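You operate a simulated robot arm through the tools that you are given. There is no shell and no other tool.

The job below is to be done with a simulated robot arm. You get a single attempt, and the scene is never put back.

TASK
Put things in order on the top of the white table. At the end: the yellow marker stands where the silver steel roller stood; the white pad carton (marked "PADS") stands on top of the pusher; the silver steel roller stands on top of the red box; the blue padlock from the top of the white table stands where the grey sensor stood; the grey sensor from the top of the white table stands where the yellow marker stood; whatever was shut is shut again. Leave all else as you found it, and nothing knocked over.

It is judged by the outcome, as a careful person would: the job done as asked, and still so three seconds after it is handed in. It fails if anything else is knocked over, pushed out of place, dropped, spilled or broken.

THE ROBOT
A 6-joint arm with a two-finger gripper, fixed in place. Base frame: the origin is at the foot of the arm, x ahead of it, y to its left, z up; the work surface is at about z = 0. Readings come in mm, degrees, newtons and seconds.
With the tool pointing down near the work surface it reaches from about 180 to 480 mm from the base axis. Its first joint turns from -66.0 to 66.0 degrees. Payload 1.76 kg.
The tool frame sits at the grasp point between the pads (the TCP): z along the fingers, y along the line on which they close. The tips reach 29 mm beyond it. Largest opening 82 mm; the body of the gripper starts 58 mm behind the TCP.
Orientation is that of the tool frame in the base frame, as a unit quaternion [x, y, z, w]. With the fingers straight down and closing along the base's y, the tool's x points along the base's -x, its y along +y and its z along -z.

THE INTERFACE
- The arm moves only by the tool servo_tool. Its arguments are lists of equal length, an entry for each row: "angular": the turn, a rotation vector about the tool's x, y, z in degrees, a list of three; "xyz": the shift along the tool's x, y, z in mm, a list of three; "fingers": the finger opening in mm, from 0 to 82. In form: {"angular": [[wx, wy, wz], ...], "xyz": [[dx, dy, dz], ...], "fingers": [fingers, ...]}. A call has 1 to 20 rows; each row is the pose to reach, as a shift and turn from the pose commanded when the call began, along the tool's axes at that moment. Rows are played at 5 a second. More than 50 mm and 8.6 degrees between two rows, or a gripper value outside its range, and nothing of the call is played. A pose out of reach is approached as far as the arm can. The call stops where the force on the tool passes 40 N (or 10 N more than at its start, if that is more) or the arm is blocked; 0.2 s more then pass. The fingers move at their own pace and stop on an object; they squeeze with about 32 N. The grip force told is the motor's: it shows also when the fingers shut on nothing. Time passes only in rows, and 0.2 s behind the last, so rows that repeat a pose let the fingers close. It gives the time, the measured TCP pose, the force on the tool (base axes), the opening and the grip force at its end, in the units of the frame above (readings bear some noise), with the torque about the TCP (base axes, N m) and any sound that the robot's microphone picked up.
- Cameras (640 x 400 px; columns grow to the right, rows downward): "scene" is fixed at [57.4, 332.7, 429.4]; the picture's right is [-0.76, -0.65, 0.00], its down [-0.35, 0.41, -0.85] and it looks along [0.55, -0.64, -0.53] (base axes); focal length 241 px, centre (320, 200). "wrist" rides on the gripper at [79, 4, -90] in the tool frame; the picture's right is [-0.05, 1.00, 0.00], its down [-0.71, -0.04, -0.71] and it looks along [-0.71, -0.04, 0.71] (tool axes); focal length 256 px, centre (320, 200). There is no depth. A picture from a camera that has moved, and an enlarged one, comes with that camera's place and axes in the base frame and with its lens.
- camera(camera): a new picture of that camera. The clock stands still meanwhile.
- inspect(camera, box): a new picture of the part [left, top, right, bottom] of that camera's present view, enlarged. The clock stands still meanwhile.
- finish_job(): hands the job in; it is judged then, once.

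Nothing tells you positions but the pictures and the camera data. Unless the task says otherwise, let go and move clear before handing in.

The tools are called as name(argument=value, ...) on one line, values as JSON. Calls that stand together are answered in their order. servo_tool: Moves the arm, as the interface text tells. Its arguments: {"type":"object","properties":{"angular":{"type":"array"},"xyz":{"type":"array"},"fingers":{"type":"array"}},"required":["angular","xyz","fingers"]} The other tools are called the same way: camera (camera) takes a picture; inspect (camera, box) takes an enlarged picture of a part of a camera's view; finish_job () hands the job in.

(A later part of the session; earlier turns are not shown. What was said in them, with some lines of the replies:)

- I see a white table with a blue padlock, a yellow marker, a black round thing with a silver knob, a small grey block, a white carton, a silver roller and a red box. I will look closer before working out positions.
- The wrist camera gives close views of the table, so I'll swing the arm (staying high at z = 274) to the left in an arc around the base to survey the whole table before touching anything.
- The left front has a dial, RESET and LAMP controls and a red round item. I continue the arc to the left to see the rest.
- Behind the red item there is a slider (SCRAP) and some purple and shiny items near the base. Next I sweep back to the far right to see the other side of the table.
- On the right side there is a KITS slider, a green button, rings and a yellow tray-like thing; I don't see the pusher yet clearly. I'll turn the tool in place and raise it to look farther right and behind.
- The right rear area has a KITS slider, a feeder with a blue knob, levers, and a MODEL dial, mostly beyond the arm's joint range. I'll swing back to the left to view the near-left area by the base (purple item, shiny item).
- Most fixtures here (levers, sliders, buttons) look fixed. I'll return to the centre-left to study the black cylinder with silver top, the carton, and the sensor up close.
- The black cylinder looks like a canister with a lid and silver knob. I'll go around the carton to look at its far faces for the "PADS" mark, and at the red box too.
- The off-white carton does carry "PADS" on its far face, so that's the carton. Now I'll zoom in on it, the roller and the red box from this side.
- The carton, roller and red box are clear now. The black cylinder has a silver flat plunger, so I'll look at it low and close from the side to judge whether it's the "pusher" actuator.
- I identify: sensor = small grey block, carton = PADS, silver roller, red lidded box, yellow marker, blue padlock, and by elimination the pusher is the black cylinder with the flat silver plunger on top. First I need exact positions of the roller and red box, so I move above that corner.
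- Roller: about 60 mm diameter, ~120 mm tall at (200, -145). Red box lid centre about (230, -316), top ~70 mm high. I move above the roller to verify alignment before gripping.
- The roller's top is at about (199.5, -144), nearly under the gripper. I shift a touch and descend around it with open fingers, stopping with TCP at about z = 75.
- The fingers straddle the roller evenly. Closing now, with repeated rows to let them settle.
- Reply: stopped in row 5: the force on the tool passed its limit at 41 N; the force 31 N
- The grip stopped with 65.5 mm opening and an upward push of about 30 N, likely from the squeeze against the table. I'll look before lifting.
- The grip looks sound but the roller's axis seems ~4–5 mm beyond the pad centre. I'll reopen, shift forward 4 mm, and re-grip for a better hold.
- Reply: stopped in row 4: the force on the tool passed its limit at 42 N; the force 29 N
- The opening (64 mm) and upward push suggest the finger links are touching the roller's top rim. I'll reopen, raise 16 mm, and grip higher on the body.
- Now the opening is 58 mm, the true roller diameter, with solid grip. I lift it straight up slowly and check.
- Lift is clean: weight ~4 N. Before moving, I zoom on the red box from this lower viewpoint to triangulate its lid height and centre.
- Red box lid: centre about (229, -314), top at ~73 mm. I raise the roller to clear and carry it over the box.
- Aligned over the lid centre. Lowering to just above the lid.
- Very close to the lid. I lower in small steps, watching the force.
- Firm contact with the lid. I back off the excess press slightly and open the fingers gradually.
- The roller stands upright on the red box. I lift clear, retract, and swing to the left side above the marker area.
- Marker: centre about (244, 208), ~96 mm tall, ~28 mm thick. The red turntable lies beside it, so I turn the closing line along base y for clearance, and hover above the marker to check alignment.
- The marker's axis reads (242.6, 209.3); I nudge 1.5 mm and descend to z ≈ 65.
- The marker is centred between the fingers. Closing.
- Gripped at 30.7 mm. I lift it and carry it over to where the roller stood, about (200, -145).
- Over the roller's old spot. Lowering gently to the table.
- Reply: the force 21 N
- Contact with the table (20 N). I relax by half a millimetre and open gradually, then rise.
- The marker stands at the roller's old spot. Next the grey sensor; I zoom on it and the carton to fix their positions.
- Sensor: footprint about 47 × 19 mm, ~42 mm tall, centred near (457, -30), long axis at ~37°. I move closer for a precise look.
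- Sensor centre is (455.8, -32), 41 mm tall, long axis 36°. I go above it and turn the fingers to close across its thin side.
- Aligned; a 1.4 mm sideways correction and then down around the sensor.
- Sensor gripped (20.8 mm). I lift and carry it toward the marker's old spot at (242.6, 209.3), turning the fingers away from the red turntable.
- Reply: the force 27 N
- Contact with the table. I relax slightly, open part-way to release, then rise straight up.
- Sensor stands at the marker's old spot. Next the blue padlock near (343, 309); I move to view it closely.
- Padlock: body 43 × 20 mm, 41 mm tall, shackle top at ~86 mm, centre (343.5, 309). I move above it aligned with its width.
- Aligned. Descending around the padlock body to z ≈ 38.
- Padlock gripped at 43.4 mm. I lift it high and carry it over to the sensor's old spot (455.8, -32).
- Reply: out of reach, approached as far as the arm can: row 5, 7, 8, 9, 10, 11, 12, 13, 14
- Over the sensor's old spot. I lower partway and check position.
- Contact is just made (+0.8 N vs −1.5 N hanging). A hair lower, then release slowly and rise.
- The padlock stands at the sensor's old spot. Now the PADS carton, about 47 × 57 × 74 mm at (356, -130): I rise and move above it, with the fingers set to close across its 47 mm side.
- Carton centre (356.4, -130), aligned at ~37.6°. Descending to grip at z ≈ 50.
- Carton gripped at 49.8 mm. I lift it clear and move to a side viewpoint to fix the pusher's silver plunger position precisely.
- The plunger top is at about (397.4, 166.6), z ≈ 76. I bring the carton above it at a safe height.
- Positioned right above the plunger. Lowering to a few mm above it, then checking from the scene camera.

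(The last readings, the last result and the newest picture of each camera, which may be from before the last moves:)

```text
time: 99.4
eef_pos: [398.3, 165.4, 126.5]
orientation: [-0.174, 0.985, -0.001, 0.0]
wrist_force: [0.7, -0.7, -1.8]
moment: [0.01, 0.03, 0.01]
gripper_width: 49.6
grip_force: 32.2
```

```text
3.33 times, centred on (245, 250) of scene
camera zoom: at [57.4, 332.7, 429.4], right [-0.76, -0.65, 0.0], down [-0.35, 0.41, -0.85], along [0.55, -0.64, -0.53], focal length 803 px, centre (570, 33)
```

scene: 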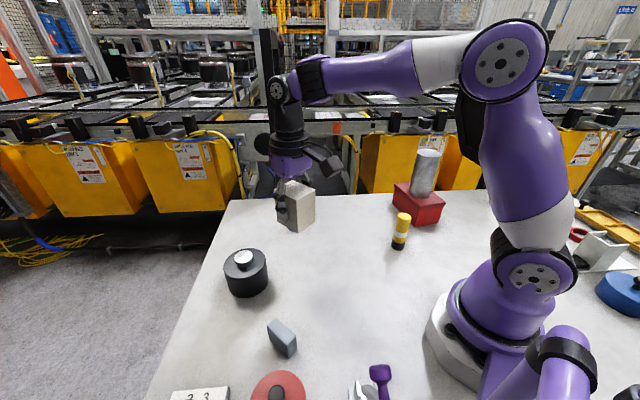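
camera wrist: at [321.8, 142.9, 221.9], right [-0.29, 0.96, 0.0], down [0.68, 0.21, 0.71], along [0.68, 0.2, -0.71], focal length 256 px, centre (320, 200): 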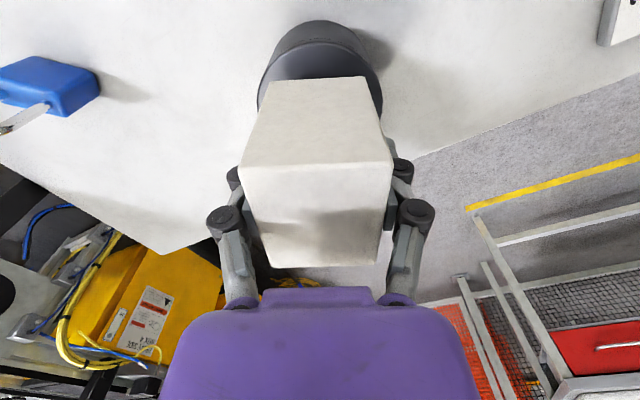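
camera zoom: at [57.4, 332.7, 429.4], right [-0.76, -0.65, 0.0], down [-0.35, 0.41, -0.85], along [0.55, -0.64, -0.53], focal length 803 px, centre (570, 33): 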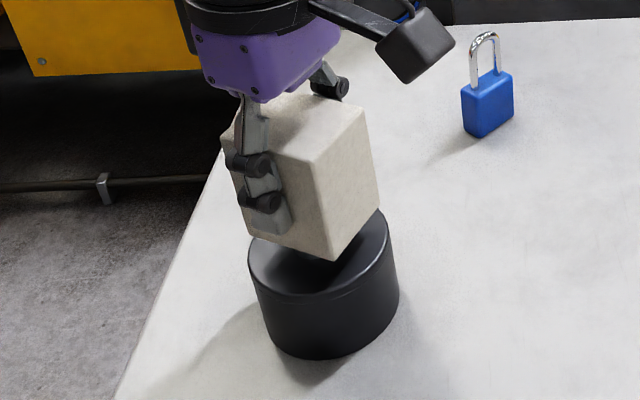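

servo_tool(angular=[[0, 0, 0], [0, 0, 0]], xyz=[[0, 0, 0.6], [0, 0, 1.2]], fingers=[38, 38])

servo_tool(angular=[[0, 0, 0], [0, 0, 0]], xyz=[[0, 0, 0.5], [0, 0, 1.0]], fingers=[38, 38])

```text
time: 100.0
eef_pos: [398.3, 166.7, 124.7]
orientation: [-0.174, 0.985, -0.001, 0.0]
wrist_force: [-0.5, 0.3, -1.9]
moment: [0.03, -0.01, 0.01]
gripper_width: 49.5
grip_force: 32.2
```

```text
time: 100.6
eef_pos: [398.7, 165.3, 122.2]
orientation: [-0.173, 0.985, -0.001, 0.0]
wrist_force: [0.2, 0.4, -1.1]
moment: [-0.01, 0.02, 0.0]
gripper_width: 49.3
grip_force: 32.0
```

servo_tool(angular=[[0, 0, 0], [0, 0, 0]], xyz=[[0, 0, 0.5], [0, 0, 1.0]], fingers=[38, 38])

inspect(camera="scene", box=[205, 210, 285, 290])

camera(camera="wrist")

```text
time: 101.2
eef_pos: [397.6, 166.5, 123.3]
orientation: [-0.174, 0.985, -0.001, 0.0]
wrist_force: [-3.4, -2.7, 15.3]
moment: [-0.18, 0.23, 0.02]
gripper_width: 49.5
grip_force: 32.8
```

```text
5.00 times, centred on (245, 250) of scene
camera zoom: at [57.4, 332.7, 429.4], right [-0.76, -0.65, 0.0], down [-0.35, 0.41, -0.85], along [0.55, -0.64, -0.53], focal length 1205 px, centre (695, -50)
```

zoom: 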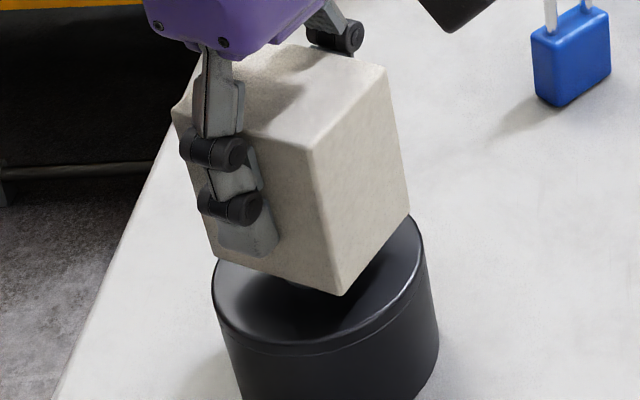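

```text
taken
camera wrist: at [321.6, 142.8, 214.2], right [-0.29, 0.96, 0.0], down [0.68, 0.21, 0.71], along [0.68, 0.2, -0.71], focal length 256 px, centre (320, 200)
```

wrist: 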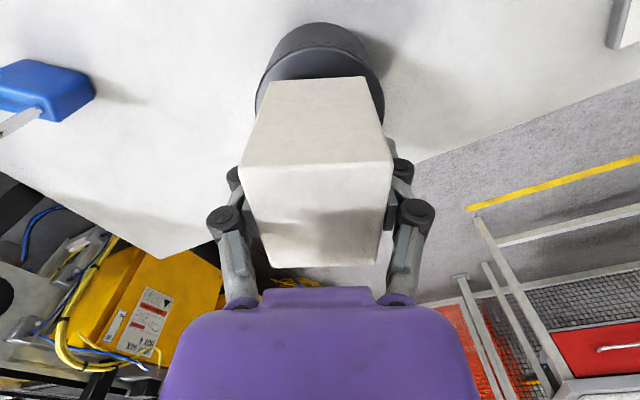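

Contact with the plunger (15 N), and the torque shows it is centred within a few mm. I relax slightly and open the fingers gradually.

servo_tool(angular=[[0, 0, 0], [0, 0, 0], [0, 0, 0], [0, 0, 0]], xyz=[[0, 0, -0.5], [0, 0, -0.5], [0, 0, -0.5], [0, 0, -0.5]], fingers=[38, 48, 50, 52])

inspect(camera="scene", box=[205, 210, 285, 290])

```text
time: 102.2
eef_pos: [400.0, 165.3, 121.6]
orientation: [-0.174, 0.985, -0.001, 0.0]
wrist_force: [0.0, -0.2, -0.1]
moment: [0.02, 0.04, 0.04]
gripper_width: 52.1
grip_force: 0.1
```

```text
5.00 times, centred on (245, 250) of scene
camera zoom: at [57.4, 332.7, 429.4], right [-0.76, -0.65, 0.0], down [-0.35, 0.41, -0.85], along [0.55, -0.64, -0.53], focal length 1205 px, centre (695, -50)
```

zoom: 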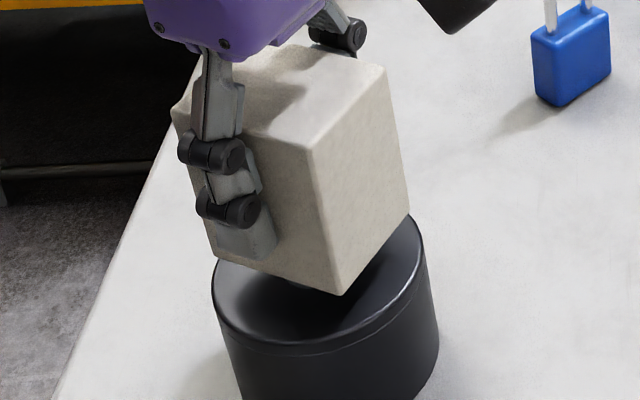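

The carton rests stably. Opening fully and rising straight up.

servo_tool(angular=[[0, 0, 0], [0, 0, 0], [0, 0, 0], [0, 0, 0]], xyz=[[0, 0, 0], [0, 0, 0], [0, 0, 0], [0, 0, 0]], fingers=[58, 66, 74, 80])

inspect(camera="scene", box=[190, 190, 300, 310])

camera(camera="wrist")

```text
time: 103.2
eef_pos: [398.5, 165.6, 122.7]
orientation: [-0.173, 0.985, -0.001, 0.0]
wrist_force: [-0.4, 0.2, 0.6]
moment: [-0.03, 0.03, -0.02]
gripper_width: 80.0
grip_force: 0.1
```

```text
3.33 times, centred on (245, 250) of scene
camera zoom: at [57.4, 332.7, 429.4], right [-0.76, -0.65, 0.0], down [-0.35, 0.41, -0.85], along [0.55, -0.64, -0.53], focal length 803 px, centre (570, 33)
```

zoom: 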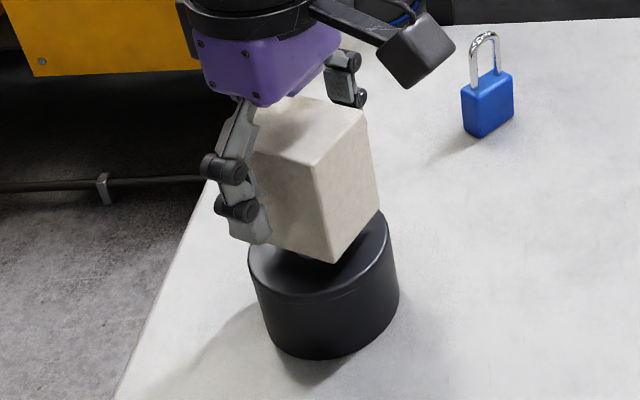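

```text
taken
camera wrist: at [321.6, 142.7, 213.8], right [-0.29, 0.96, 0.0], down [0.68, 0.21, 0.71], along [0.68, 0.2, -0.71], focal length 256 px, centre (320, 200)
```

wrist: 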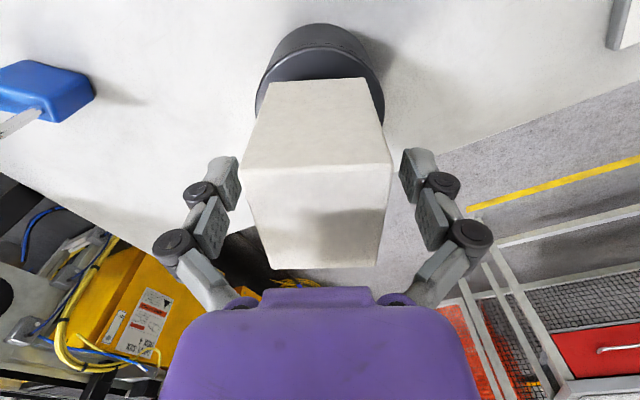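

servo_tool(angular=[[0, 0, 0], [0, 0, 0], [0, 0, 0], [0, 0, 0], [0, 0, 0], [0, 0, 0]], xyz=[[0, 0, -5], [0, 0, -15], [0, 0, -30], [0, 0, -45], [0, 0, -60], [0, 0, -72]], fingers=[80, 80, 80, 80, 80, 80])

camera(camera="wrist")

inspect(camera="scene", box=[190, 190, 300, 310])

```text
time: 104.6
eef_pos: [399.0, 165.7, 194.3]
orientation: [-0.173, 0.985, -0.001, -0.001]
wrist_force: [-0.5, 0.7, -0.9]
moment: [-0.01, -0.01, 0.02]
gripper_width: 80.1
grip_force: 0.0
```

```text
taken
camera wrist: at [321.9, 142.6, 286.3], right [-0.29, 0.96, 0.0], down [0.68, 0.21, 0.71], along [0.68, 0.2, -0.71], focal length 256 px, centre (320, 200)
```

wrist: 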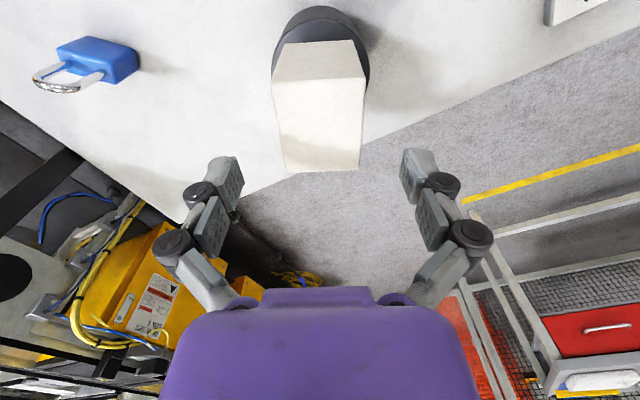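

```text
3.33 times, centred on (245, 250) of scene
camera zoom: at [57.4, 332.7, 429.4], right [-0.76, -0.65, 0.0], down [-0.35, 0.41, -0.85], along [0.55, -0.64, -0.53], focal length 803 px, centre (570, 33)
```

zoom: 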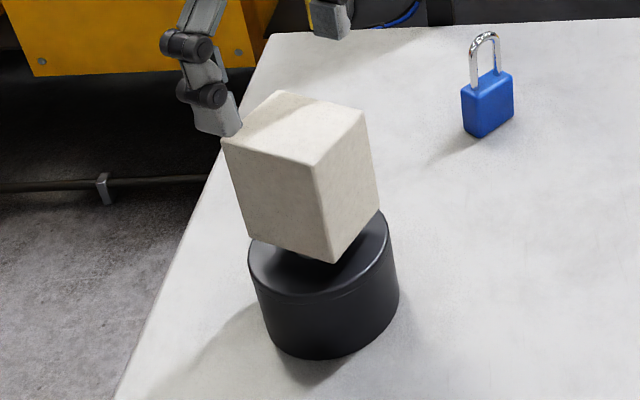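

The gripper is clear of the carton. I retract and rise to review the whole table.

servo_tool(angular=[[0, 0, 0], [0, 0, 0], [0, 0, 0], [0, 0, 0], [0, 0, 0]], xyz=[[0, 0, -20], [35, 0, -40], [75, 0, -60], [115, 0, -75], [140, 0, -80]], fingers=[80, 80, 80, 80, 80])

camera(camera="wrist")

camera(camera="scene")

inspect(camera="scene", box=[190, 200, 310, 310])

inspect(camera="scene", box=[350, 140, 470, 260])

inspect(camera="scene", box=[150, 275, 350, 400])

```text
time: 105.8
eef_pos: [264.6, 118.1, 276.0]
orientation: [-0.174, 0.985, -0.001, -0.001]
wrist_force: [-0.4, -0.4, 1.3]
moment: [0.01, 0.02, -0.01]
gripper_width: 80.2
grip_force: 0.0
```

```text
taken
camera wrist: at [189.4, 94.8, 366.2], right [-0.29, 0.96, 0.0], down [0.68, 0.21, 0.71], along [0.68, 0.2, -0.71], focal length 256 px, centre (320, 200)
```

wrist: 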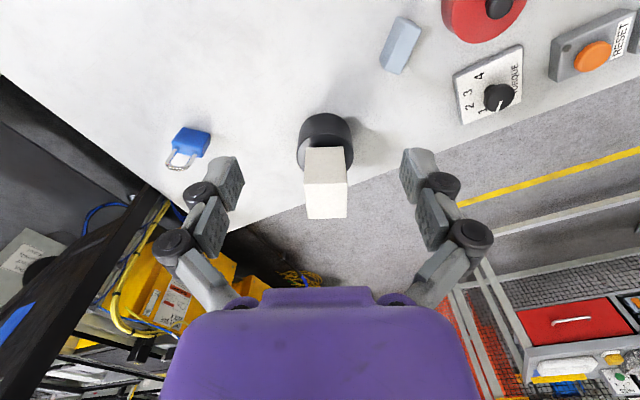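

```text
taken
```

scene: 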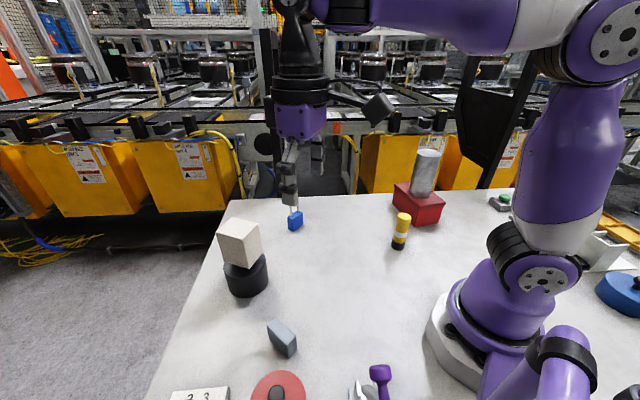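

```text
3.64 times, centred on (250, 255) of scene
camera zoom: at [57.4, 332.7, 429.4], right [-0.76, -0.65, 0.0], down [-0.35, 0.41, -0.85], along [0.55, -0.64, -0.53], focal length 876 px, centre (574, 0)
```

zoom: 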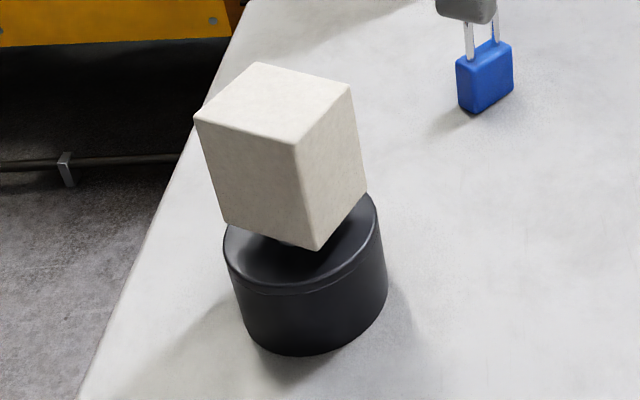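

```text
3.33 times, centred on (410, 200) of scene
camera zoom: at [57.4, 332.7, 429.4], right [-0.76, -0.65, 0.0], down [-0.35, 0.41, -0.85], along [0.55, -0.64, -0.53], focal length 803 px, centre (20, 200)
```

zoom: 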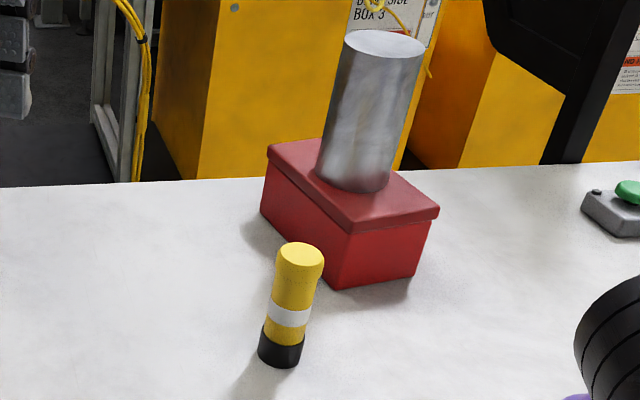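

```text
3.20 times, centred on (250, 338) of scene
camera zoom: at [57.4, 332.7, 429.4], right [-0.76, -0.65, 0.0], down [-0.35, 0.41, -0.85], along [0.55, -0.64, -0.53], focal length 771 px, centre (544, -240)
```

zoom: 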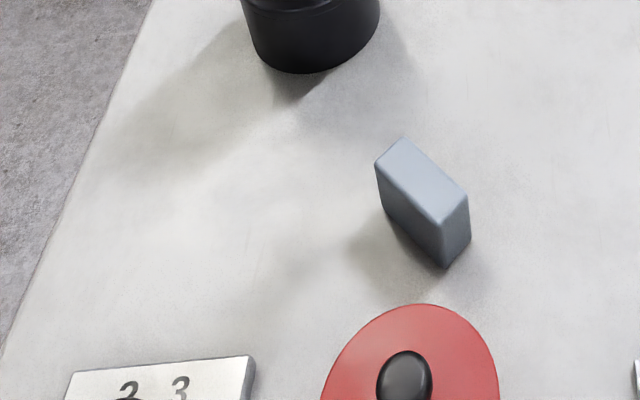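

Everything checks out. The marker stands where the roller was, and the roller is upright on the red box, whose lid is still shut. The carton is on the pusher's plunger, the padlock is where the sensor was, and the sensor is where the marker was. The arm is clear, so I hand in.

finish_job()

```text
The job is handed in.
```

I moved all five items and handed the job in. At the last look everything was standing upright and the arm was clear.

The one thing I couldn't confirm is which object is the pusher. Nothing on the table is labelled that. I took it to be the black cylinder with the flat silver top, because it was the only loose object on the table the task did not otherwise name. The other candidate was the slide with the blue knob at the right rear, which is out of the arm's reach.

| Item | Where it stands now |
|---|---|
| Yellow marker | The roller's old spot, to within a few mm |
| Silver steel roller | The middle of the red box lid |
| White PADS carton | The silver top of the black cylinder, roughly centred |
| Blue padlock | The sensor's old spot, to within a few mm |
| Grey sensor | The marker's old spot, to within a few mm |

The padlock and sensor face a different way than before, as the task did not ask for a direction. I opened nothing, so the red box is still shut, and I saw nothing else moved or knocked over.
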